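You operate a simulated robot arm through the tools that you are given. There is no shell and no other tool. Be economical: measure what you need, move in short steps, check, and stop when the job is done.

The job below is to be done with a simulated robot arm. You get a single attempt, and the scene is never put back.

TASK
Open the right drawer of the grey bench, fetch the shaft collar from the top of the long bench and set it in the inside of the right drawer of the grey bench, then shut the drawer. Then close the right small drawer. Then put the black servo on the top of the long bench away on the green mat on the trestle table. Then fetch the blue flexible shaft and set it on the top of the long bench. Then open the bottom bench drawer, put the collet on the green mat away in the inside of the bottom bench drawer, then shut the drawer. Then lift the folding leaf open. Do these in the order given. Set down upright: black servo.

Only the result counts: the job must be done as asked and must still hold three seconds after the hand-in. Knocking over, shifting, dropping, spilling or breaking anything else fails it.

THE ROBOT
A 7-joint arm with a two-finger parallel gripper on a trunk, on a base that drives. Base frame: it is fixed to the floor where the robot stands at the start and does not move with it; the origin is under the middle of the robot, x ahead of it, y to its left, z up. Readings come in mm, degrees, newtons and seconds.
With the tool pointing down near the work surface it reaches from about 100 to 640 mm from the robot's upright axis, wherever it stands. Its first joint turns from -166.0 to 166.0 degrees. Places, roughly: black servo (6x3x4 cm) [-300, -1800, 900]; blue flexible shaft (20x3x2 cm) [-400, -1700, 200]; bottom bench drawer [-200, -1300, 300]; collet [-750, -1750, 1000]; folding leaf [-6900, 700, 700]; green mat on the trestle table (34x18 cm) [-3840, -1300, 780]; inside of the bottom bench drawer [-200, -1300, 300]; inside of the right drawer of the grey bench [1100, 200, 700]; right drawer of the grey bench [1000, 200, 700]; right small drawer [0, -1400, 1400]; shaft collar (3x3x2 cm) [-100, -1200, 900]; top of the long bench [-500, -1800, 900]. Payload 3.43 kg.
The tool frame sits at the grasp point between the pads (the TCP): z along the fingers, y along the line on which they close. The tips reach 30 mm beyond it. Largest opening 94 mm; finger width 28, thickness 10; the body of the gripper, 50 by 96 mm, starts 55 mm behind the TCP.
Orientation is told as [roll, pitch, yaw] about the base's x, y, z axes, in that order, counted from this pose: with the fingers straight down and closing along the base's y, the tool's x points along the base's -x, its y along +y and its z along -z.

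THE INTERFACE
- The arm moves only by the tool apply_moves. Its argument "moves" is a list of rows, each an object of numbers (a shift or turn left out is 0, a gripper value left out holds the last): "x", "y", "z": the shift along the tool's x, y, z in mm; "ax", "ay", "az": the turn, a rotation vector about the tool's x, y, z in degrees; "grip": the gripper command, from -1 (shut) to 1 (fully open), values between in proportion. In form: [{"x": .., "y": .., "z": .., "ax": .., "ay": .., "az": .., "grip": ..}, ...]. A call has 1 to 10 rows; each row shifts and turns the commanded pose from where the row before left it, along the tool's axes as they then stand. A row lasts 0.2 s, in which the tool goes at most 50 mm and 8.6 degrees; a call with a longer step from one row to the next is refused whole, and so is a gripper value outside its range. Where a pose cannot be reached the arm comes as near as it can. A force on the tool above 40 N (or 10 N above the force at the start of the call, whichever is more), or a blocked arm, ends the call early, and 0.2 s more pass. Each finger travels about 45 mm/s and halts on what it meets, pressing with about 31 N; the grip force reading is that of the motor and also rises with nothing between the fingers. The clock runs only during rows and for 0.2 s after the last one: add rows that do not move to give the fingers time. The reply holds the time, the measured pose of the TCP, the force on the tool along the base axes, the opening and the grip force, in the units named above and with some noise, with the torque about the TCP (base axes, N m) and any sound that the robot's microphone picked up, and new pictures: "views" is both (left out), scene, wrist or none.
- Cameras (640 x 400 px; columns grow to the right, rows downward): "scene" is now at [437.5, 119.4, 1229.6]; the picture's right is [-1.00, -0.09, 0.00], its down [-0.07, 0.82, -0.57] and it looks along [0.05, -0.57, -0.82] (base axes); focal length 214 px, centre (320, 200). "wrist" rides on the gripper at [76, 14, -103] in the tool frame; the picture's right is [-0.18, 0.98, 0.00], its down [-0.75, -0.14, -0.64] and it looks along [-0.63, -0.12, 0.77] (tool axes); focal length 243 px, centre (320, 200). There is no depth. A picture from a camera that has moved, and an enlarged one, comes with that camera's place and axes in the base frame and with its lens. The place of the scene camera against the robot may be out by one fixed shift of up to 25 mm in any direction.
- lift_body(by): slides the trunk up (or, below 0, down) by that many mm; the arm and the scene camera ride with it, the base frame stays. It gives what a move gives, with no picture.
- roll_base(legs): drives the robot by 1 to 6 legs, each [ahead, left, turn to the left] in mm, mm and degrees, along the robot's own axes; the way and the turn of a leg run together, so that a leg with both is an arc; at most 1500 mm and 180 degrees a leg. The arm and the cameras ride along, it lands a little off, and it stops where it bumps. It gives what a move gives, and a new picture of the scene camera.
- head_to(pan, tilt): turns the head with the scene camera to pan (to the left, within 103 degrees either way) and tilt (down, from -29 to 69), counted from straight ahead of the robot. It gives what a move gives, and a new picture of the scene camera.
- enlarge(camera, box): a new picture of the part [left, top, right, bottom] of that camera's present view, enlarged. No time passes.
- finish_job(): hands the job in; it is judged then, once.

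Work in short steps. Places have to be worked out from the pictures, the camera data and where the tool is seen: move nearer, look again, correct. Check each grasp and each placing, and mend what went wrong. You have 207 turns and 260 pictures in all, those below and enlarged ones among them. Open the gripper and draw the arm clear of the work before you hand the job in, unless the task says otherwise; then end with one line.

The tools are called after "Call:" as name(argument=value, ...) on one line, values as JSON. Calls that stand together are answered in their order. apply_moves: Moves the arm, as the interface text tells. Its arguments: {"type":"object","properties":{"moves":{"type":"array","items":{"type":"object","properties":{"x":{"type":"number"},"y":{"type":"number"},"z":{"type":"number"},"ax":{"type":"number"},"ay":{"type":"number"},"az":{"type":"number"},"grip":{"type":"number"}}}},"views":{"type":"string","enum":["both","scene","wrist","none"]}},"required":["moves"]} The other tools are called the same way: lift_body (by) slides the trunk up or down; roll_base (legs) drives the base; head_to (pan, tilt) turns the head that bears the scene camera; enlarge (camera, box) takes an enlarged picture of a part of a camera's view; finish_job () hands the job in.

At the start:

```text
clock: 0.0
tool_pos: [582.2, -300.6, 977.4]
ee_rot: [0.0, -0.1, -0.1]
ft_force: [1.2, -0.2, 0.3]
moment: [-0.01, 0.03, -0.02]
opening: 94.2
grasp_force: 0.0
trunk travel left (down, up): [-325.0, 285.0]
robot x, y, heading: [0.1, -1.6, -0.0]
head pan, tilt: [-85.0, 55.1]
```

scene: 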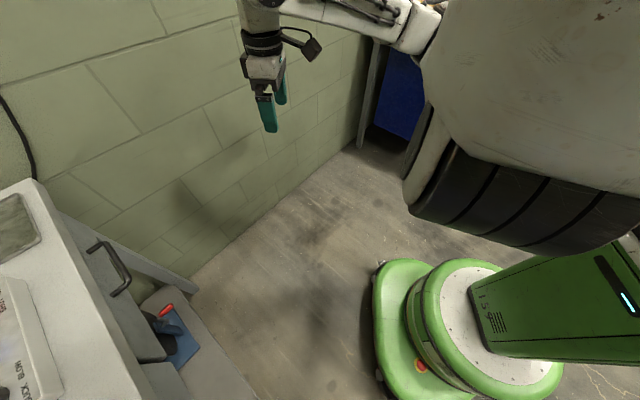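
wrist: 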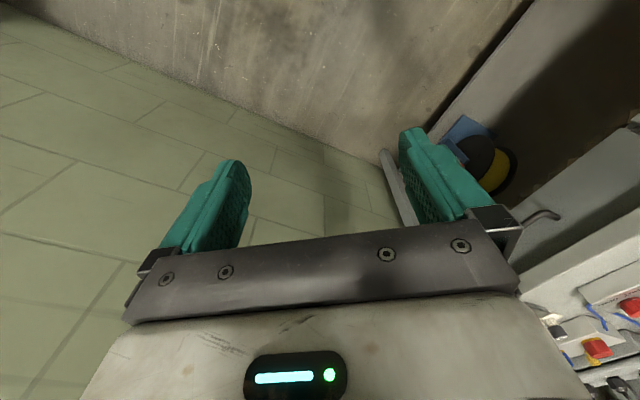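

I look ahead first at the grey bench to find the right drawer.

Call:
head_to(pan=0, tilt=40)

Call:
head_to(pan=-100, tilt=25)

Call:
head_to(pan=100, tilt=25)

```text
clock: 1.6
tool_pos: [582.4, -300.3, 977.9]
ee_rot: [0.0, -0.1, 0.0]
ft_force: [0.2, -0.3, -0.4]
moment: [0.01, 0.0, 0.01]
opening: 94.0
grasp_force: 0.1
trunk travel left (down, up): [-325.0, 285.0]
robot x, y, heading: [-4.8, 2.8, 0.1]
head pan, tilt: [0.0, 40.0]
camera scene: at [516.3, 191.0, 1250.4], right [0.0, -1.0, 0.0], down [-0.64, 0.0, -0.77], along [0.77, 0.0, -0.64], focal length 214 px, centre (320, 200)
```

scene: 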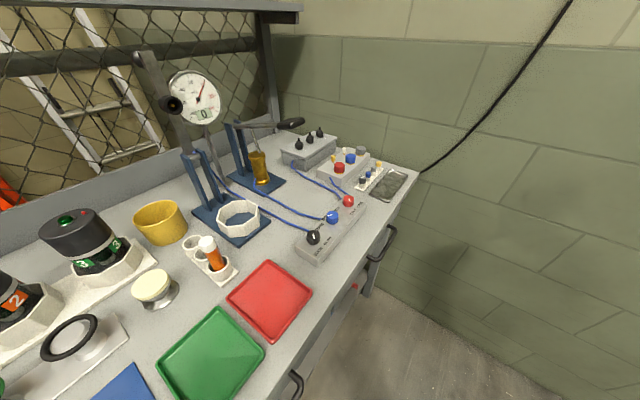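

```text
clock: 3.4
tool_pos: [582.5, -300.4, 976.7]
ee_rot: [-0.1, 0.0, 0.1]
ft_force: [-0.8, 0.0, 0.6]
moment: [0.01, -0.03, 0.01]
opening: 94.1
grasp_force: 0.1
trunk travel left (down, up): [-325.0, 285.0]
robot x, y, heading: [-1.2, -2.0, 0.2]
head pan, tilt: [-100.0, 25.0]
camera scene: at [415.3, 100.3, 1273.8], right [-0.98, 0.17, 0.0], down [0.07, 0.42, -0.91], along [-0.16, -0.89, -0.42], focal length 214 px, centre (320, 200)
```

scene: 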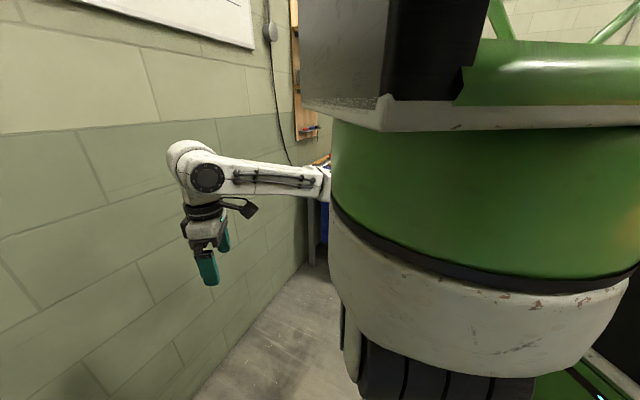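

```text
clock: 6.3
tool_pos: [582.4, -300.9, 976.6]
ee_rot: [-0.2, 0.1, -0.1]
ft_force: [0.0, -0.1, -0.2]
moment: [0.0, -0.01, -0.01]
opening: 94.1
grasp_force: 0.2
trunk travel left (down, up): [-325.0, 285.0]
robot x, y, heading: [-4.8, 1.9, -0.1]
head pan, tilt: [100.0, 25.0]
camera scene: at [415.3, 281.8, 1273.8], right [0.98, 0.17, 0.0], down [0.07, -0.42, -0.91], along [-0.16, 0.89, -0.42], focal length 214 px, centre (320, 200)
```

scene: 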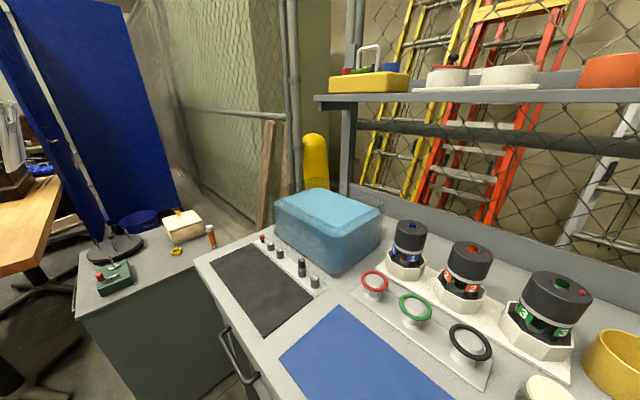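

The grey bench's front is turned about 53° from my x axis, with a wall at its right end. I turn to face it, backing off and sliding right a little.

Call:
roll_base(legs=[[-150, -100, 0], [0, 0, 53]])

Call:
head_to(pan=-30, tilt=45)

```text
clock: 10.1
tool_pos: [440.9, 180.1, 976.4]
ee_rot: [0.0, 0.0, 52.6]
ft_force: [0.0, 0.4, -0.3]
moment: [-0.02, 0.03, 0.03]
opening: 94.1
grasp_force: 0.2
trunk travel left (down, up): [-325.0, 285.0]
robot x, y, heading: [-153.8, -99.2, 52.6]
head pan, tilt: [100.0, 25.0]
camera scene: at [-131.1, 408.7, 1273.8], right [0.46, 0.89, 0.0], down [0.38, -0.19, -0.91], along [-0.8, 0.42, -0.42], focal length 214 px, centre (320, 200)
```

scene: 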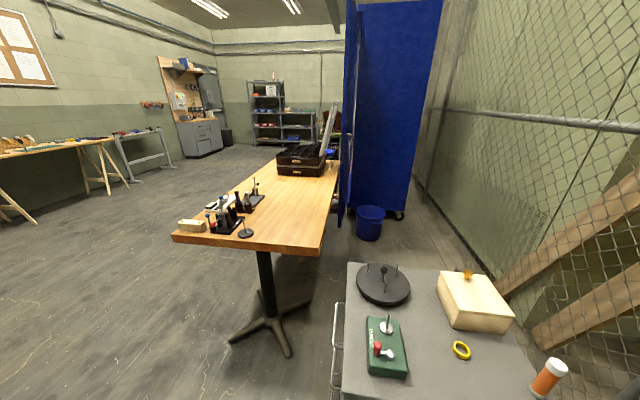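

```text
clock: 12.2
tool_pos: [440.4, 180.3, 976.3]
ee_rot: [0.0, 0.0, 52.7]
ft_force: [0.4, 0.2, 0.0]
moment: [-0.01, -0.01, 0.0]
opening: 93.8
grasp_force: 0.0
trunk travel left (down, up): [-325.0, 285.0]
robot x, y, heading: [-152.7, -101.9, 52.6]
head pan, tilt: [-30.0, 45.0]
camera scene: at [25.7, 397.6, 1243.2], right [0.39, -0.92, 0.0], down [-0.65, -0.27, -0.71], along [0.65, 0.27, -0.71], focal length 214 px, centre (320, 200)
```

scene: 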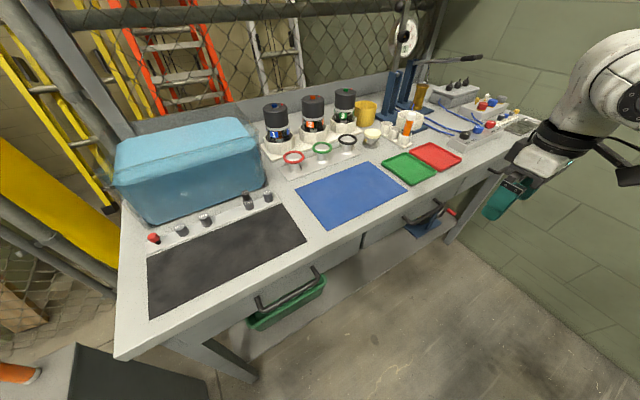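

I see three drawers, the right one being hidden by the gripper. I slide right 400 and look again.

Call:
roll_base(legs=[[0, -450, 0]])

Call:
head_to(pan=-15, tilt=50)

```text
clock: 15.0
tool_pos: [808.1, -105.5, 977.0]
ee_rot: [0.0, 0.0, 52.2]
ft_force: [0.2, 0.5, 0.2]
moment: [0.01, 0.0, 0.02]
opening: 94.0
grasp_force: 0.1
trunk travel left (down, up): [-325.0, 285.0]
robot x, y, heading: [216.5, -380.7, 52.0]
head pan, tilt: [-30.0, 45.0]
camera scene: at [395.1, 114.6, 1243.2], right [0.38, -0.93, 0.0], down [-0.65, -0.27, -0.71], along [0.65, 0.27, -0.71], focal length 214 px, centre (320, 200)
```

scene: 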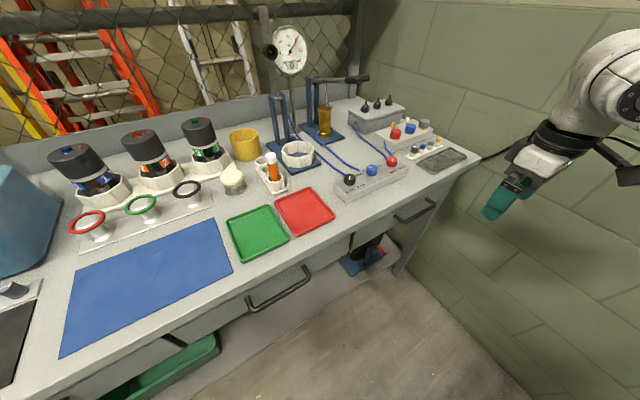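

```text
clock: 15.8
tool_pos: [807.8, -106.1, 978.2]
ee_rot: [0.1, 0.0, 52.3]
ft_force: [0.1, -1.2, 1.0]
moment: [-0.01, 0.0, -0.02]
opening: 94.0
grasp_force: 0.1
trunk travel left (down, up): [-325.0, 285.0]
robot x, y, heading: [212.8, -383.3, 52.4]
head pan, tilt: [-15.0, 50.0]
camera scene: at [381.3, 130.4, 1236.3], right [0.6, -0.8, 0.0], down [-0.61, -0.46, -0.64], along [0.51, 0.39, -0.77], focal length 214 px, centre (320, 200)
```

scene: 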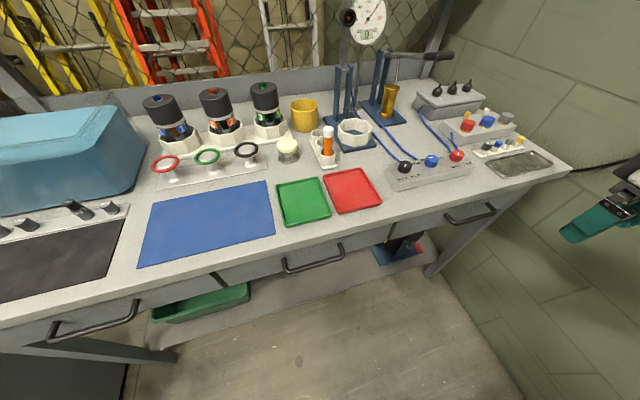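

The drawer handle looks to be at about (872, 19, 785), bench normal ~54°. I tilt the tool to horizontal while staying at this height.

Call:
apply_moves(moves=[{"ay": -8.5}, {"ay": -8.5}, {"ay": -8.5}, {"ay": -8.5}, {"ay": -8.5}, {"ay": -8.5}, {"ay": -8.5}, {"ay": -8.5}, {"ay": -8.5}, {"ay": -8.5}], views="none")

Call:
apply_moves(moves=[{"ay": -5}, {"az": 8.5}, {"az": 8.5}, {"az": 8.5}, {"az": 8.5}, {"az": 8.5}, {"az": 8.5}, {"az": 8.5}, {"az": 8.5}, {"az": 8.5}], views="both")

```text
clock: 18.0
tool_pos: [834.8, -99.1, 987.6]
ee_rot: [-0.5, -85.1, 52.5]
ft_force: [0.8, 0.6, -0.8]
moment: [0.04, 0.02, 0.03]
opening: 94.0
grasp_force: 0.0
out of reach, approached as far as the arm can: row 4, 5, 6, 8
trunk travel left (down, up): [-325.0, 285.0]
robot x, y, heading: [215.3, -381.4, 51.9]
head pan, tilt: [-15.0, 50.0]
```

```text
clock: 20.2
tool_pos: [833.7, -100.6, 986.4]
ee_rot: [90.0, -13.4, -37.8]
ft_force: [0.6, -0.7, -0.1]
moment: [-0.01, -0.01, 0.01]
opening: 93.9
grasp_force: 0.1
trunk travel left (down, up): [-325.0, 285.0]
robot x, y, heading: [212.3, -380.6, 52.4]
head pan, tilt: [-15.0, 50.0]
camera scene: at [381.2, 130.5, 1236.3], right [0.6, -0.8, 0.0], down [-0.61, -0.46, -0.64], along [0.51, 0.39, -0.77], focal length 214 px, centre (320, 200)
camera wrist: at [710.3, -132.5, 983.1], right [-0.04, 0.03, 1.0], down [0.21, -0.98, 0.04], along [0.98, 0.21, 0.03], focal length 243 px, centre (320, 200)
```

scene: 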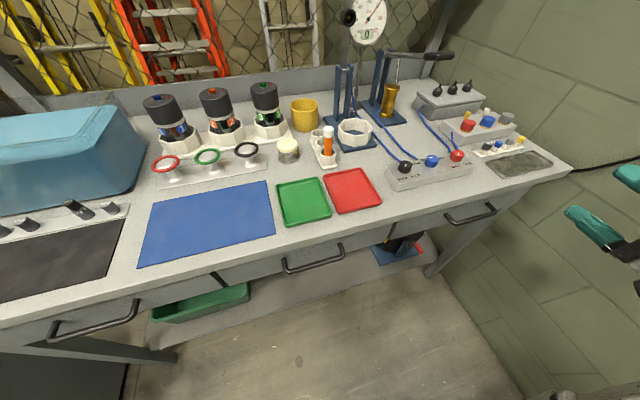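
wrist: 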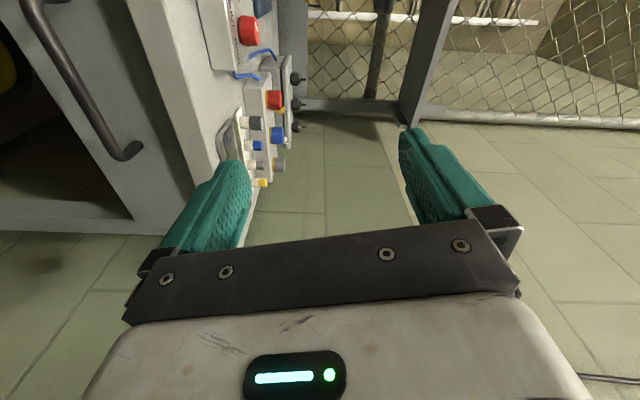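

The handle's right end triangulates to (956,−34,~783), centre about (892,17,785). I finish the roll and lower the trunk to handle height.

Call:
apply_moves(moves=[{"az": 8}, {"az": 5.5}, {"x": 24}], views="none")

Call:
lift_body(by=-200)

Call:
apply_moves(moves=[{}], views="both")

```text
clock: 21.0
tool_pos: [818.8, -85.3, 985.5]
ee_rot: [90.2, 0.1, -37.8]
ft_force: [-0.2, -0.6, -0.2]
moment: [0.01, -0.01, 0.01]
opening: 94.1
grasp_force: 0.0
out of reach, approached as far as the arm can: row 3
trunk travel left (down, up): [-325.0, 285.0]
robot x, y, heading: [215.3, -380.8, 52.4]
head pan, tilt: [-15.0, 50.0]
```

```text
clock: 23.2
tool_pos: [818.7, -86.8, 784.1]
ee_rot: [90.0, 0.0, -37.8]
ft_force: [0.2, -0.4, -0.5]
moment: [-0.05, 0.0, 0.0]
opening: 94.1
grasp_force: 0.1
trunk travel left (down, up): [-125.0, 485.0]
robot x, y, heading: [215.5, -381.4, 52.2]
head pan, tilt: [-15.0, 50.0]
```

```text
clock: 23.6
tool_pos: [818.4, -86.0, 783.8]
ee_rot: [89.9, 0.1, -37.8]
ft_force: [-0.2, -0.6, -0.1]
moment: [0.0, -0.02, -0.02]
opening: 93.9
grasp_force: 0.1
trunk travel left (down, up): [-125.0, 485.0]
robot x, y, heading: [209.9, -382.8, 52.3]
head pan, tilt: [-15.0, 50.0]
camera scene: at [381.1, 130.5, 1036.3], right [0.6, -0.8, 0.0], down [-0.61, -0.46, -0.64], along [0.51, 0.39, -0.77], focal length 214 px, centre (320, 200)
camera wrist: at [696.6, -119.1, 798.6], right [0.15, -0.11, 0.98], down [0.2, -0.97, -0.14], along [0.97, 0.22, -0.12], focal length 243 px, centre (320, 200)
```

scene: 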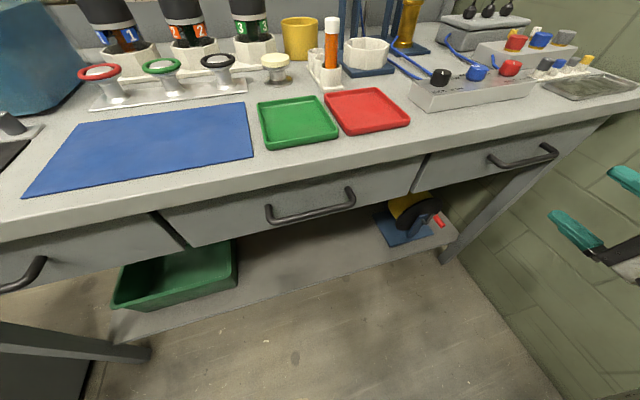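
wrist: 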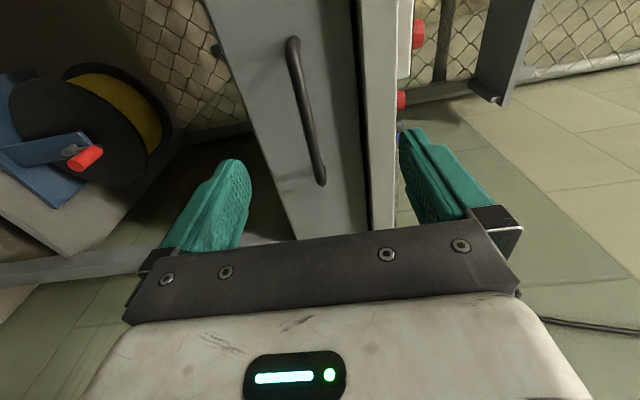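

Handle centre now triangulates to about (901, 0, 771). The arm is at its reach limit, so I drive the base forward 80 and drop 13, then check.

Call:
apply_moves(moves=[{"y": -13}], views="none")

Call:
roll_base(legs=[[75, -13, 0]])

Call:
apply_moves(moves=[{}], views="wrist")

```text
clock: 24.0
tool_pos: [819.9, -86.8, 771.5]
ee_rot: [89.9, 0.0, -37.8]
ft_force: [0.0, 0.1, -0.2]
moment: [0.0, 0.03, 0.01]
opening: 94.1
grasp_force: 0.1
trunk travel left (down, up): [-125.0, 485.0]
robot x, y, heading: [214.5, -382.3, 52.2]
head pan, tilt: [-15.0, 50.0]
```

```text
clock: 25.0
tool_pos: [876.7, -32.9, 772.1]
ee_rot: [89.9, 0.0, -37.8]
ft_force: [1.2, 0.7, 0.4]
moment: [0.02, 0.02, -0.01]
opening: 93.8
grasp_force: 0.1
trunk travel left (down, up): [-125.0, 485.0]
robot x, y, heading: [271.9, -326.7, 52.3]
head pan, tilt: [-15.0, 50.0]
camera scene: at [439.7, 183.7, 1036.3], right [0.6, -0.8, 0.0], down [-0.61, -0.46, -0.64], along [0.51, 0.39, -0.77], focal length 214 px, centre (320, 200)
```

scene: 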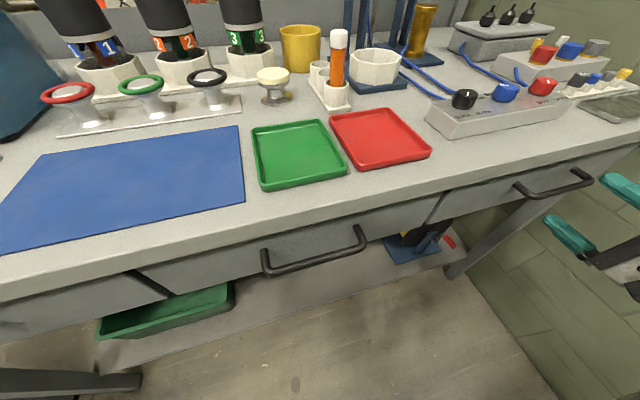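

```text
clock: 25.4
tool_pos: [876.8, -33.5, 771.8]
ee_rot: [90.0, 0.0, -37.8]
ft_force: [-0.2, -0.4, -0.3]
moment: [0.02, -0.03, 0.0]
opening: 94.1
grasp_force: 0.1
trunk travel left (down, up): [-125.0, 485.0]
robot x, y, heading: [269.0, -325.0, 52.2]
head pan, tilt: [-15.0, 50.0]
camera wrist: at [754.6, -66.7, 785.8], right [0.15, -0.11, 0.98], down [0.2, -0.97, -0.14], along [0.97, 0.22, -0.12], focal length 243 px, centre (320, 200)
```

wrist: 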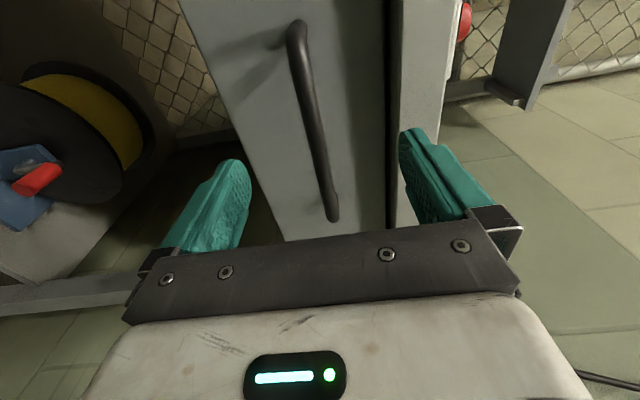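

Handle is about 59 mm ahead of the TCP, well centred. I drive forward 45 and look again.

Call:
roll_base(legs=[[43, 2, 0]])

Call:
apply_moves(moves=[{}], views="wrist")

```text
clock: 26.4
tool_pos: [898.8, -1.9, 772.6]
ee_rot: [90.0, -0.2, -38.0]
ft_force: [0.9, -0.2, -0.2]
moment: [0.0, 0.01, -0.02]
opening: 94.3
grasp_force: 0.1
trunk travel left (down, up): [-125.0, 485.0]
robot x, y, heading: [293.5, -293.0, 52.4]
head pan, tilt: [-15.0, 50.0]
stopped in leg 1: the force on the tool passed its limit at 52 N (the readings are from after the stop); the commanded pose is now the measured one
camera scene: at [463.4, 216.5, 1036.3], right [0.6, -0.8, 0.0], down [-0.61, -0.46, -0.64], along [0.51, 0.39, -0.77], focal length 214 px, centre (320, 200)
```

scene: 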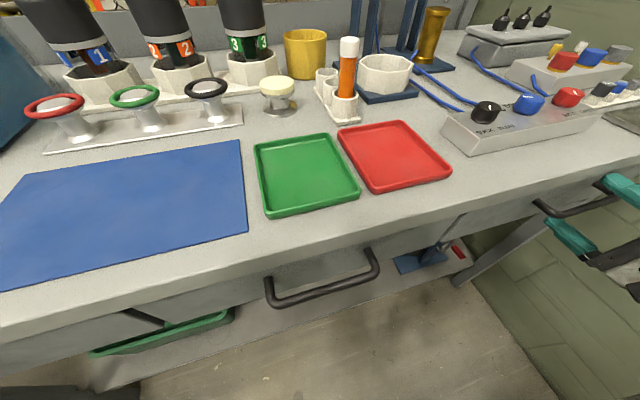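

```text
clock: 26.8
tool_pos: [899.4, -2.7, 772.8]
ee_rot: [90.0, -0.2, -38.0]
ft_force: [0.1, 0.0, 0.6]
moment: [0.03, -0.01, -0.01]
opening: 94.1
grasp_force: 0.1
trunk travel left (down, up): [-125.0, 485.0]
robot x, y, heading: [298.4, -293.5, 52.0]
head pan, tilt: [-15.0, 50.0]
camera wrist: at [777.0, -35.4, 785.9], right [0.14, -0.11, 0.98], down [0.2, -0.97, -0.14], along [0.97, 0.22, -0.12], focal length 243 px, centre (320, 200)
```

wrist: 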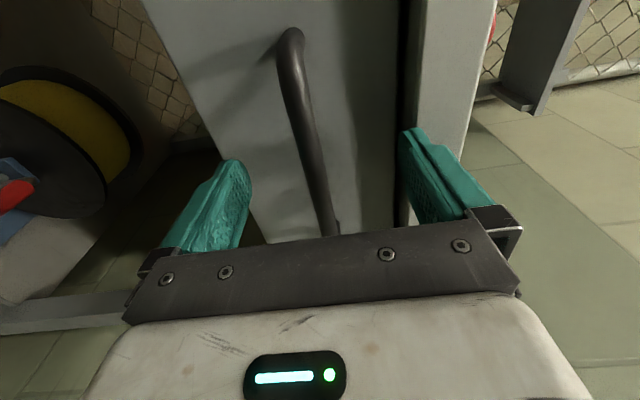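

The upper finger likely met the bench-top edge. I back off a bit, half-close the fingers, and advance by arm.

Call:
apply_moves(moves=[{"z": -10}, {"grip": -0.1}, {}, {}, {"z": 10}, {"z": 10}], views="wrist")

```text
clock: 28.2
tool_pos: [906.3, 4.6, 771.7]
ee_rot: [90.1, -0.2, -38.1]
ft_force: [0.5, 0.4, 0.3]
moment: [0.02, 0.01, -0.01]
opening: 42.3
grasp_force: 0.0
trunk travel left (down, up): [-125.0, 485.0]
robot x, y, heading: [294.8, -292.6, 52.2]
head pan, tilt: [-15.0, 50.0]
camera wrist: at [783.1, -28.2, 786.0], right [0.14, -0.11, 0.98], down [0.2, -0.97, -0.14], along [0.97, 0.22, -0.12], focal length 243 px, centre (320, 200)
```

wrist: 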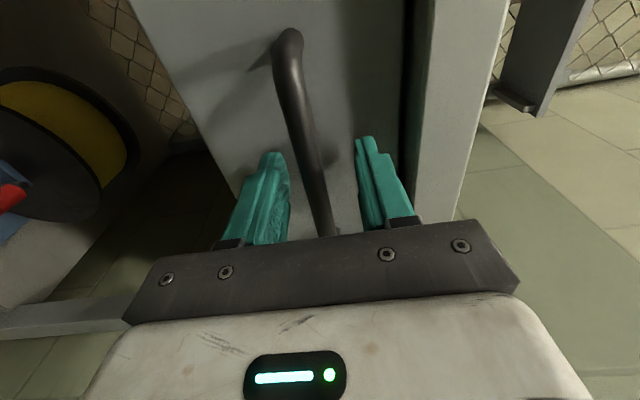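

The fingers straddle the bar; I advance 6 and close.

Call:
apply_moves(moves=[{"z": 6}, {"grip": -1}, {}, {}, {}, {}], views="wrist")

```text
clock: 29.6
tool_pos: [909.3, 9.7, 769.2]
ee_rot: [89.6, 0.0, -37.9]
ft_force: [-8.9, 0.3, -37.9]
moment: [0.24, -0.12, -0.68]
opening: 16.2
grasp_force: 45.2
trunk travel left (down, up): [-125.0, 485.0]
robot x, y, heading: [293.3, -297.0, 52.1]
head pan, tilt: [-15.0, 50.0]
camera wrist: at [787.0, -23.6, 784.8], right [0.15, -0.11, 0.98], down [0.2, -0.97, -0.14], along [0.97, 0.22, -0.12], focal length 243 px, centre (320, 200)
```

wrist: 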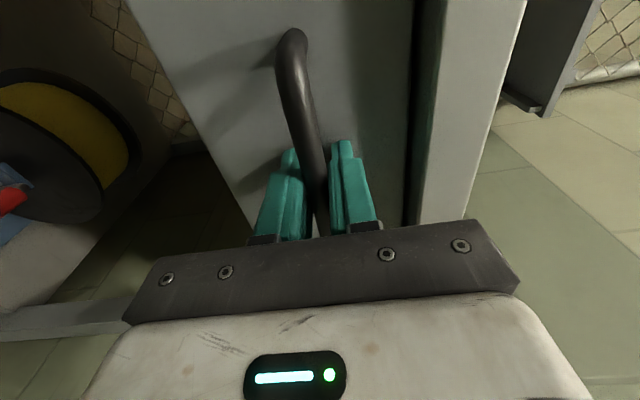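

Gripped. I relieve the vertical load by moving down a bit and pull gently.

Call:
apply_moves(moves=[{"y": -3}, {"z": -15}, {"z": -20}, {"z": -20}], views="none")

```text
clock: 30.6
tool_pos: [876.8, -35.3, 769.2]
ee_rot: [90.1, -0.2, -38.0]
ft_force: [6.8, -3.3, -19.8]
moment: [0.2, 0.19, -1.34]
opening: 16.5
grasp_force: 45.0
trunk travel left (down, up): [-125.0, 485.0]
robot x, y, heading: [294.9, -297.5, 52.2]
head pan, tilt: [-15.0, 50.0]
```

The drawer follows. I keep pulling.

Call:
apply_moves(moves=[{"y": -2, "z": -20}, {"z": -25}, {"z": -25}, {"z": -25}, {"z": -25}, {"z": -25}], views="scene")

```text
clock: 32.2
tool_pos: [785.9, -150.4, 769.9]
ee_rot: [90.7, -0.3, -38.2]
ft_force: [2.4, -3.0, 8.4]
moment: [0.33, 0.38, 0.51]
opening: 16.1
grasp_force: 45.2
trunk travel left (down, up): [-125.0, 485.0]
robot x, y, heading: [297.2, -298.6, 52.2]
head pan, tilt: [-15.0, 50.0]
stopped in row 6: the force on the tool passed its limit at 40 N (the readings are from after the stop); the commanded pose is now the measured one
camera scene: at [463.4, 216.3, 1036.1], right [0.6, -0.8, 0.0], down [-0.61, -0.46, -0.64], along [0.51, 0.39, -0.77], focal length 214 px, centre (320, 200)
```

scene: 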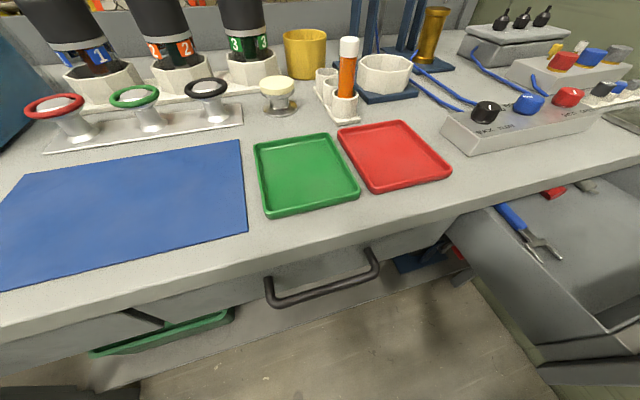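

The drawer is open ~200 mm (at its stop). I release and retreat.

Call:
apply_moves(moves=[{"grip": -0.1}, {}, {}, {}, {"z": -25}, {"z": -30}], views="none")

Call:
roll_base(legs=[[-250, 100, 0]])

Call:
head_to(pan=-20, tilt=35)

```text
clock: 33.6
tool_pos: [751.7, -193.6, 769.8]
ee_rot: [90.4, -0.3, -38.1]
ft_force: [0.8, 1.2, -0.1]
moment: [0.05, 0.01, -0.02]
opening: 42.4
grasp_force: 0.1
trunk travel left (down, up): [-125.0, 485.0]
robot x, y, heading: [295.6, -292.9, 52.1]
head pan, tilt: [-15.0, 50.0]
```

```text
clock: 35.5
tool_pos: [515.3, -329.3, 769.2]
ee_rot: [90.4, -0.2, -37.7]
ft_force: [0.5, 0.9, -1.4]
moment: [0.01, 0.0, -0.01]
opening: 42.4
grasp_force: 0.1
trunk travel left (down, up): [-125.0, 485.0]
robot x, y, heading: [61.3, -434.1, 52.7]
head pan, tilt: [-15.0, 50.0]
camera scene: at [223.0, 77.9, 1036.3], right [0.61, -0.79, 0.0], down [-0.61, -0.47, -0.64], along [0.51, 0.39, -0.77], focal length 214 px, centre (320, 200)
```

scene: 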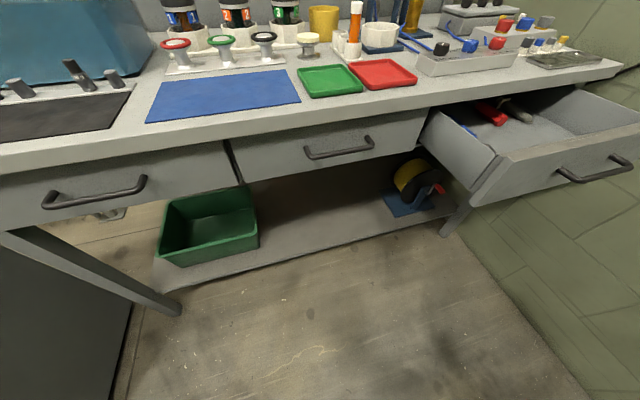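

```text
clock: 36.3
tool_pos: [515.1, -330.7, 768.9]
ee_rot: [90.4, -0.2, -37.7]
ft_force: [-0.8, 0.3, -0.6]
moment: [0.03, -0.03, -0.02]
opening: 42.3
grasp_force: 0.0
trunk travel left (down, up): [-125.0, 485.0]
robot x, y, heading: [63.5, -437.5, 52.8]
head pan, tilt: [-20.0, 35.0]
camera scene: at [236.2, 78.4, 1057.9], right [0.54, -0.84, 0.0], down [-0.48, -0.31, -0.82], along [0.69, 0.44, -0.57], focal length 214 px, centre (320, 200)
```

scene: 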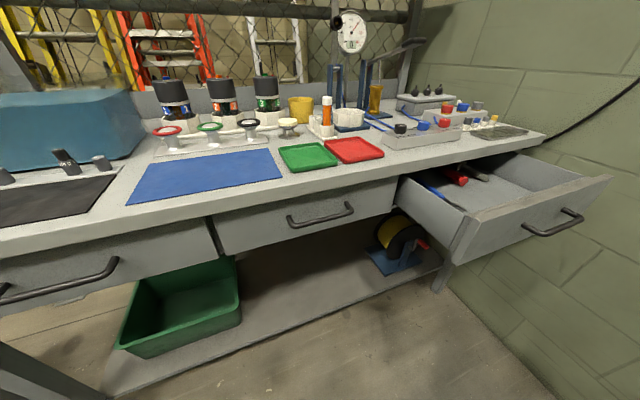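

Drawer open confirmed. Next I raise the trunk and drive back along the wall toward the long bench, turning to face it.

Call:
lift_body(by=250)

Call:
roll_base(legs=[[0, 660, 0], [-600, 0, 0], [0, 0, -90]])

Call:
head_to(pan=0, tilt=30)

```text
clock: 38.9
tool_pos: [515.8, -329.3, 1019.8]
ee_rot: [90.4, -0.3, -37.6]
ft_force: [-0.2, -0.1, 0.2]
moment: [-0.01, 0.0, -0.01]
opening: 42.4
grasp_force: 0.1
trunk travel left (down, up): [-375.0, 235.0]
robot x, y, heading: [57.3, -434.3, 52.8]
head pan, tilt: [-20.0, 35.0]
```

```text
clock: 49.4
tool_pos: [-743.7, -948.7, 1019.5]
ee_rot: [90.4, -0.3, -129.5]
ft_force: [0.0, -0.7, -0.4]
moment: [0.0, 0.0, 0.01]
opening: 42.3
grasp_force: 0.1
trunk travel left (down, up): [-375.0, 235.0]
robot x, y, heading: [-838.1, -488.3, -39.1]
head pan, tilt: [-20.0, 35.0]
camera scene: at [-334.9, -697.3, 1308.0], right [-0.86, -0.51, 0.0], down [-0.29, 0.49, -0.82], along [0.42, -0.7, -0.57], focal length 214 px, centre (320, 200)
```

scene: 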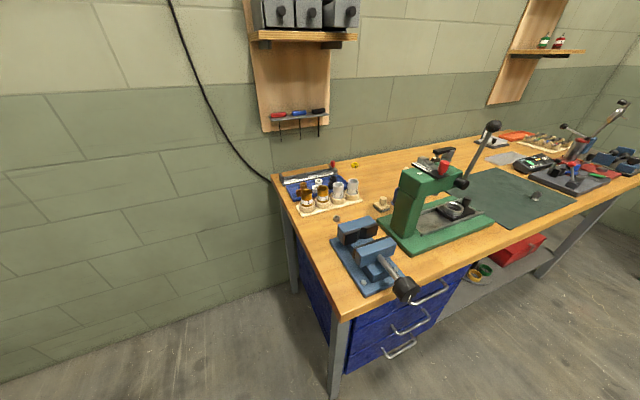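

```text
clock: 50.2
tool_pos: [-744.3, -948.9, 1018.3]
ee_rot: [90.4, -0.3, -129.4]
ft_force: [-0.3, -1.1, 0.1]
moment: [0.02, 0.02, -0.01]
opening: 42.2
grasp_force: 0.1
trunk travel left (down, up): [-375.0, 235.0]
robot x, y, heading: [-835.3, -488.2, -39.1]
head pan, tilt: [0.0, 30.0]
camera scene: at [-309.9, -678.9, 1315.8], right [-0.63, -0.77, 0.0], down [-0.39, 0.32, -0.87], along [0.67, -0.55, -0.5], focal length 214 px, centre (320, 200)
```

scene: 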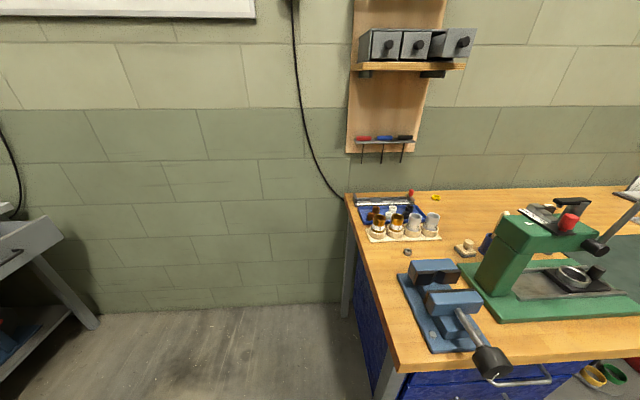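

I enlarge to identify the shaft collar and others.

Call:
enlarge(camera="scene", box=[340, 170, 500, 270])

Call:
head_to(pan=-50, tilt=32)

```text
4.00 times, centred on (420, 220) of scene
camera zoom: at [-309.9, -678.9, 1315.8], right [-0.63, -0.77, 0.0], down [-0.39, 0.32, -0.87], along [0.67, -0.55, -0.5], focal length 858 px, centre (-80, 120)
```

zoom: 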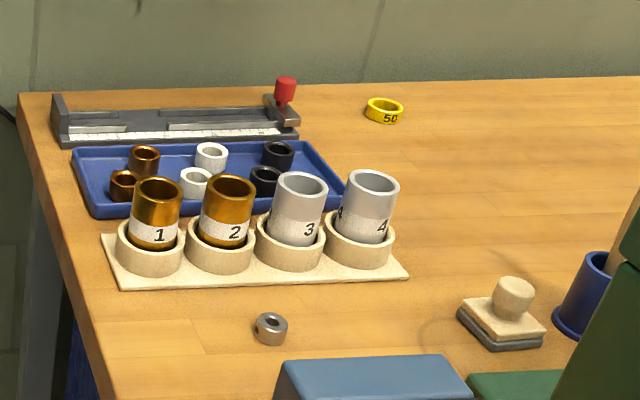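

```text
clock: 51.4
tool_pos: [-743.4, -948.9, 1019.3]
ee_rot: [90.3, -0.4, -129.6]
ft_force: [-0.1, -0.2, 0.3]
moment: [0.0, -0.01, 0.03]
opening: 42.3
grasp_force: 0.0
trunk travel left (down, up): [-375.0, 235.0]
robot x, y, heading: [-839.6, -489.4, -39.1]
head pan, tilt: [-50.0, 32.0]
camera scene: at [-378.7, -711.3, 1312.7], right [-1.0, -0.01, 0.0], down [-0.01, 0.53, -0.85], along [0.01, -0.85, -0.53], focal length 214 px, centre (320, 200)
```

scene: 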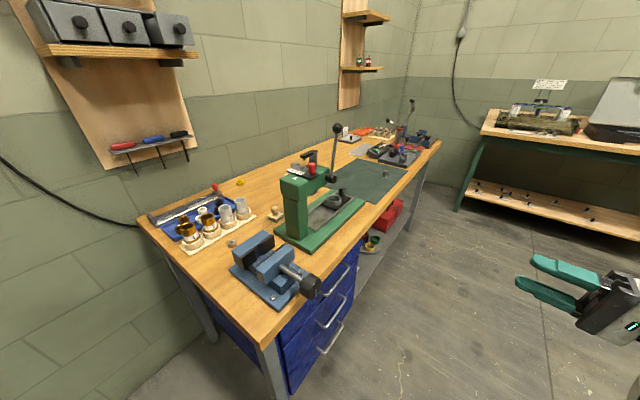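

The shaft collar sits near (−114,−1167,875). I turn the tool back to point straight down here in free space.

Call:
apply_moves(moves=[{"az": -8.5}, {"az": -8.5}, {"az": -8.5}, {"az": -8.5}, {"az": -8.5}, {"az": -8.5}, {"az": -8.5}, {"az": -8.5}, {"az": -8.5}, {"az": -8.5}], views="none")

Call:
apply_moves(moves=[{"az": -5}, {"ay": 8.5}, {"ay": 8.5}, {"ay": 8.5}, {"ay": 8.5}, {"ay": 8.5}, {"ay": 8.5}, {"ay": 8.5}, {"ay": 8.5}, {"ay": 8.5}], views="none")

Call:
apply_moves(moves=[{"ay": 8.5}, {"ay": 5}, {}], views="none")

```text
clock: 53.6
tool_pos: [-743.3, -948.9, 1018.6]
ee_rot: [95.5, -85.4, -135.0]
ft_force: [-0.2, 0.1, 0.3]
moment: [0.01, 0.0, 0.02]
opening: 42.2
grasp_force: 0.1
trunk travel left (down, up): [-375.0, 235.0]
robot x, y, heading: [-836.4, -489.8, -39.2]
head pan, tilt: [-50.0, 32.0]
```

```text
clock: 56.0
tool_pos: [-742.1, -978.1, 1001.6]
ee_rot: [4.9, -25.0, -41.3]
ft_force: [0.4, 1.0, -0.3]
moment: [-0.04, 0.0, 0.0]
opening: 42.4
grasp_force: 0.0
out of reach, approached as far as the arm can: row 5, 6, 7, 8, 9
trunk travel left (down, up): [-375.0, 235.0]
robot x, y, heading: [-833.7, -492.3, -39.1]
head pan, tilt: [-50.0, 32.0]
stopped in row 10: the arm was blocked; the commanded pose is now the measured one
```

```text
clock: 56.8
tool_pos: [-739.6, -978.7, 998.9]
ee_rot: [4.9, -12.3, -40.3]
ft_force: [0.0, -0.6, 0.4]
moment: [-0.01, 0.0, 0.0]
opening: 42.3
grasp_force: 0.1
trunk travel left (down, up): [-375.0, 235.0]
robot x, y, heading: [-834.9, -490.8, -39.0]
head pan, tilt: [-50.0, 32.0]
```

I extend the arm forward a bit and level the tool fully downward.

Call:
apply_moves(moves=[{"x": -40, "y": 30, "ay": 4}, {"x": -40, "y": 40, "ay": 4}, {"x": -40, "y": 40, "ay": 4.3}, {"x": -40, "y": 40, "ax": 4.9}, {"x": -20, "y": 40}, {}], views="none")

```text
refused: row 2 steps farther than a row can; nothing moved
```

Call:
apply_moves(moves=[{"x": -35, "y": 30, "ay": 4}, {"x": -35, "y": 30, "ay": 4}, {"x": -35, "y": 30, "ay": 4.3}, {"x": -35, "y": 30, "ax": 4.9}, {"x": -35, "y": 35}, {"y": 40}, {}], views="none")

```text
clock: 58.4
tool_pos: [-489.7, -1013.5, 1040.6]
ee_rot: [0.5, 0.7, -39.4]
ft_force: [0.7, 0.1, -0.2]
moment: [-0.01, -0.02, 0.02]
opening: 42.1
grasp_force: 0.1
out of reach, approached as far as the arm can: row 1, 2, 4, 6
trunk travel left (down, up): [-375.0, 235.0]
robot x, y, heading: [-836.1, -488.3, -39.3]
head pan, tilt: [-50.0, 32.0]
```

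Tool is down at robot-frame (600,−187). I slide left 118, then drive forward 340 towards the collar.

Call:
roll_base(legs=[[0, 118, 0], [330, 0, 0]])

Call:
apply_moves(moves=[{}], views="wrist")

```text
clock: 61.4
tool_pos: [-151.0, -1128.1, 1040.9]
ee_rot: [0.4, 0.6, -39.0]
ft_force: [0.4, -0.4, 0.3]
moment: [0.01, -0.02, -0.01]
opening: 41.9
grasp_force: 0.1
trunk travel left (down, up): [-375.0, 235.0]
robot x, y, heading: [-500.2, -609.1, -38.7]
head pan, tilt: [-50.0, 32.0]
camera scene: at [-41.7, -826.2, 1312.7], right [-1.0, -0.02, 0.0], down [-0.01, 0.53, -0.85], along [0.01, -0.85, -0.53], focal length 214 px, centre (320, 200)
```

scene: 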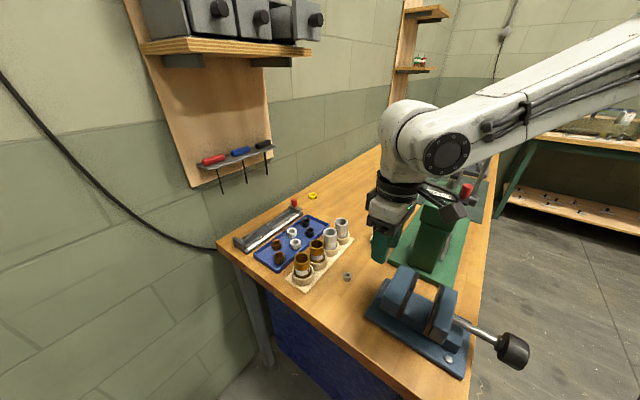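

```text
clock: 61.8
tool_pos: [-151.7, -1127.3, 1040.8]
ee_rot: [0.6, 0.5, -39.0]
ft_force: [0.4, 0.1, -0.2]
moment: [0.01, -0.04, 0.03]
opening: 42.2
grasp_force: 0.1
trunk travel left (down, up): [-375.0, 235.0]
robot x, y, heading: [-500.2, -606.9, -39.1]
head pan, tilt: [-50.0, 32.0]
camera wrist: at [-200.8, -1069.3, 1143.6], right [0.76, 0.65, 0.01], down [0.5, -0.59, 0.63], along [0.42, -0.48, -0.77], focal length 243 px, centre (320, 200)
```

wrist: 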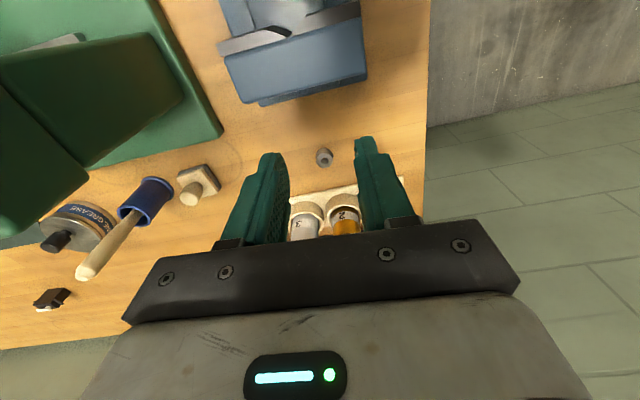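

Collar estimated at (−98,−1178). I drive 62 forward, open to ~55 mm and lower the trunk 80.

Call:
roll_base(legs=[[62, -5, 0]])

Call:
lift_body(by=-80)

Call:
apply_moves(moves=[{"grip": 0.2}, {}], views="wrist")

```text
clock: 62.8
tool_pos: [-105.9, -1171.4, 1040.3]
ee_rot: [0.7, 0.5, -38.8]
ft_force: [-0.9, 0.4, -0.2]
moment: [-0.02, -0.02, 0.03]
opening: 42.1
grasp_force: 0.1
trunk travel left (down, up): [-375.0, 235.0]
robot x, y, heading: [-455.8, -648.7, -38.9]
head pan, tilt: [-50.0, 32.0]
camera scene: at [3.8, -869.1, 1312.7], right [-1.0, -0.02, 0.0], down [-0.01, 0.53, -0.85], along [0.02, -0.85, -0.53], focal length 214 px, centre (320, 200)
```

scene: 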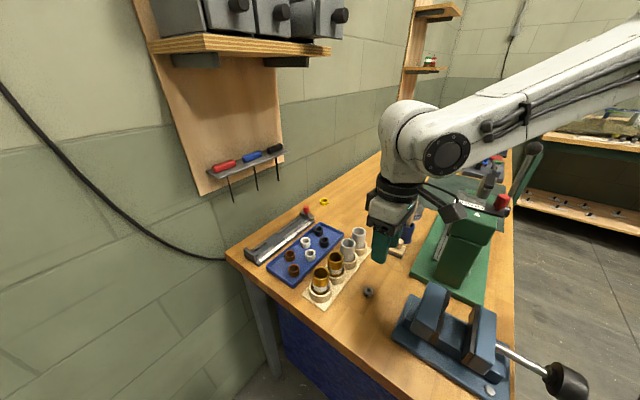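

```text
clock: 64.0
tool_pos: [-105.6, -1170.2, 960.6]
ee_rot: [0.7, 0.7, -38.8]
ft_force: [1.2, 1.0, 0.4]
moment: [-0.01, -0.04, -0.01]
opening: 42.3
grasp_force: 0.0
trunk travel left (down, up): [-295.0, 315.0]
robot x, y, heading: [-452.8, -648.8, -39.1]
head pan, tilt: [-50.0, 32.0]
```

```text
clock: 64.6
tool_pos: [-105.5, -1171.1, 959.8]
ee_rot: [0.6, 0.6, -38.9]
ft_force: [-0.5, -1.0, 0.3]
moment: [0.0, -0.02, -0.04]
opening: 56.4
grasp_force: 0.0
trunk travel left (down, up): [-295.0, 315.0]
robot x, y, heading: [-454.8, -651.5, -39.1]
head pan, tilt: [-50.0, 32.0]
camera wrist: at [-155.2, -1112.3, 1063.6], right [0.76, 0.65, 0.01], down [0.5, -0.59, 0.63], along [0.42, -0.48, -0.77], focal length 243 px, centre (320, 200)
```

wrist: 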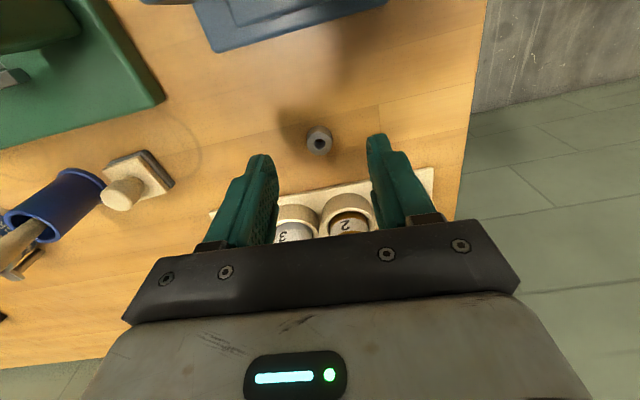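

Triangulated collar at (−94,−1183,~868). I shift 16 forward and descend to z≈905.

Call:
apply_moves(moves=[{"x": -16, "y": -2}, {"z": 30}, {"z": 25}, {}], views="both")

```text
clock: 65.6
tool_pos: [-93.3, -1182.6, 904.8]
ee_rot: [0.6, 0.6, -38.9]
ft_force: [-0.1, 0.1, 0.4]
moment: [-0.01, 0.0, 0.01]
opening: 56.4
grasp_force: 0.1
trunk travel left (down, up): [-295.0, 315.0]
robot x, y, heading: [-460.0, -649.4, -38.9]
head pan, tilt: [-50.0, 32.0]
camera scene: at [3.9, -869.2, 1232.6], right [-1.0, -0.02, 0.0], down [-0.01, 0.53, -0.85], along [0.02, -0.85, -0.53], focal length 214 px, centre (320, 200)
camera wrist: at [-142.9, -1124.2, 1008.3], right [0.76, 0.65, 0.01], down [0.5, -0.59, 0.63], along [0.42, -0.48, -0.77], focal length 243 px, centre (320, 200)
```

scene: 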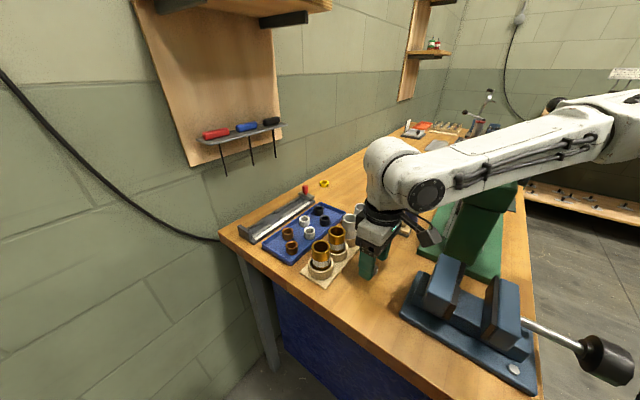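
wrist: 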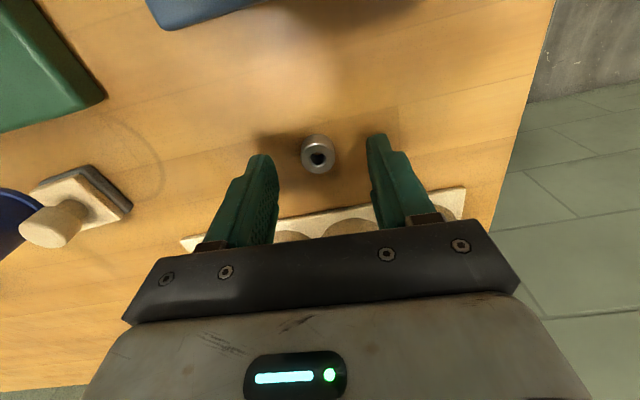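

Aligned. I descend gently, then close.

Call:
apply_moves(moves=[{"z": 5}, {"z": 5}, {"z": 4}, {}], views="wrist")

```text
clock: 66.6
tool_pos: [-94.8, -1181.8, 890.5]
ee_rot: [0.6, 0.7, -38.9]
ft_force: [0.5, 0.3, 0.0]
moment: [0.02, 0.02, 0.01]
opening: 56.5
grasp_force: 0.0
trunk travel left (down, up): [-295.0, 315.0]
robot x, y, heading: [-452.8, -650.2, -38.8]
head pan, tilt: [-50.0, 32.0]
camera wrist: at [-143.9, -1123.6, 994.6], right [0.76, 0.65, 0.01], down [0.5, -0.59, 0.63], along [0.42, -0.48, -0.77], focal length 243 px, centre (320, 200)
```

wrist: 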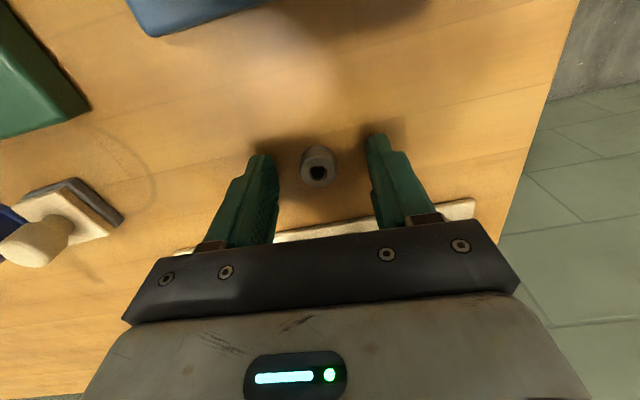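

Call:
apply_moves(moves=[{"z": 3}, {"z": 2}, {"grip": -1}, {}, {}, {}, {}], views="wrist")

```text
clock: 67.2
tool_pos: [-96.8, -1185.1, 890.3]
ee_rot: [0.0, 0.1, -39.0]
ft_force: [-2.1, -3.0, 5.3]
moment: [0.27, -0.13, 0.02]
opening: 35.8
grasp_force: 2.6
trunk travel left (down, up): [-295.0, 315.0]
robot x, y, heading: [-452.1, -650.7, -39.1]
head pan, tilt: [-50.0, 32.0]
stopped in row 3: the force on the tool passed its limit at 41 N (the readings are from after the stop); the commanded pose is now the measured one
camera wrist: at [-145.4, -1125.1, 992.4], right [0.76, 0.65, 0.0], down [0.5, -0.58, 0.64], along [0.42, -0.49, -0.77], focal length 243 px, centre (320, 200)
```

wrist: 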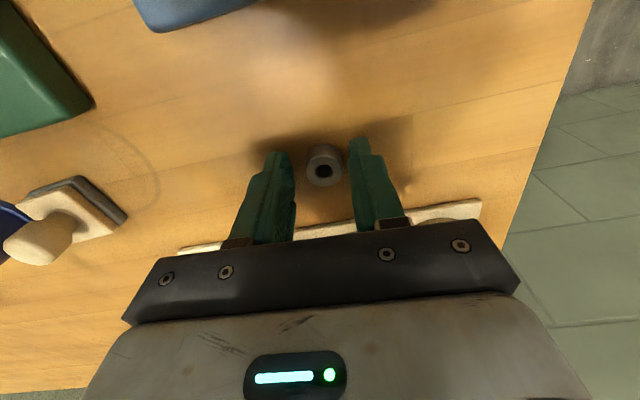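

Tips just touched the bench (surface z≈859). I rise 2 mm and close on the collar.

Call:
apply_moves(moves=[{"z": -2.5}, {"grip": -1}, {}, {}, {}, {}], views="wrist")

```text
clock: 68.7
tool_pos: [-94.0, -1184.5, 891.0]
ee_rot: [0.3, 0.3, -38.9]
ft_force: [0.3, 0.7, 0.3]
moment: [0.02, -0.03, 0.04]
opening: 22.1
grasp_force: 30.9
trunk travel left (down, up): [-295.0, 315.0]
robot x, y, heading: [-454.4, -648.4, -39.2]
head pan, tilt: [-50.0, 32.0]
camera wrist: at [-144.5, -1124.6, 993.9], right [0.76, 0.65, 0.0], down [0.5, -0.59, 0.64], along [0.42, -0.48, -0.77], focal length 243 px, centre (320, 200)
```

wrist: 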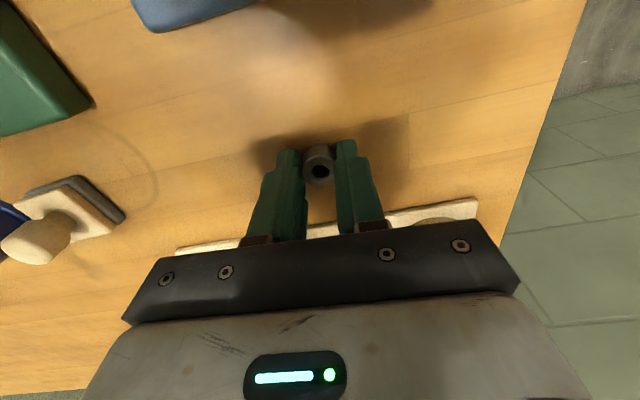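

Gripped (22 mm). I lift with the trunk and check.

Call:
lift_body(by=180)

Call:
apply_moves(moves=[{}], views="both")

```text
clock: 70.7
tool_pos: [-94.6, -1183.3, 1070.8]
ee_rot: [0.3, 0.3, -38.9]
ft_force: [-0.4, -0.3, -0.2]
moment: [-0.01, -0.03, -0.02]
opening: 22.1
grasp_force: 31.2
trunk travel left (down, up): [-475.0, 135.0]
robot x, y, heading: [-453.8, -647.8, -39.0]
head pan, tilt: [-50.0, 32.0]
```

```text
clock: 71.0
tool_pos: [-95.0, -1183.5, 1071.1]
ee_rot: [0.3, 0.3, -38.9]
ft_force: [1.3, 0.1, -0.1]
moment: [0.01, -0.02, 0.03]
opening: 21.8
grasp_force: 31.2
trunk travel left (down, up): [-475.0, 135.0]
robot x, y, heading: [-454.8, -651.2, -39.0]
head pan, tilt: [-50.0, 32.0]
camera scene: at [3.8, -869.3, 1412.6], right [-1.0, -0.02, 0.0], down [-0.01, 0.53, -0.85], along [0.02, -0.85, -0.53], focal length 214 px, centre (320, 200)
camera wrist: at [-144.4, -1124.6, 1173.9], right [0.76, 0.65, 0.0], down [0.5, -0.59, 0.64], along [0.42, -0.48, -0.77], focal length 243 px, centre (320, 200)
```

scene: 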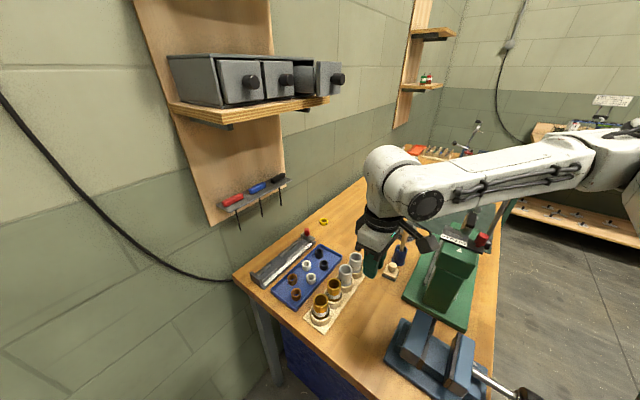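
wrist: 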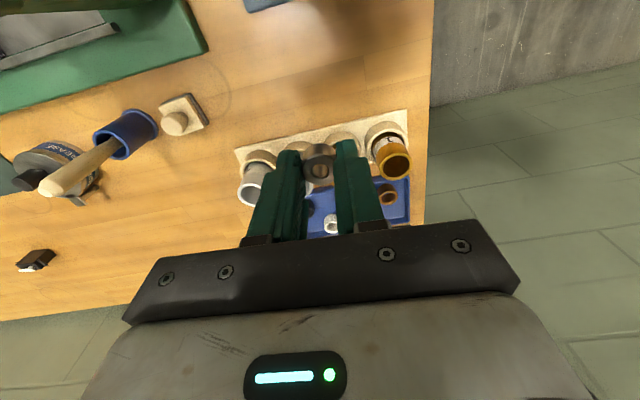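

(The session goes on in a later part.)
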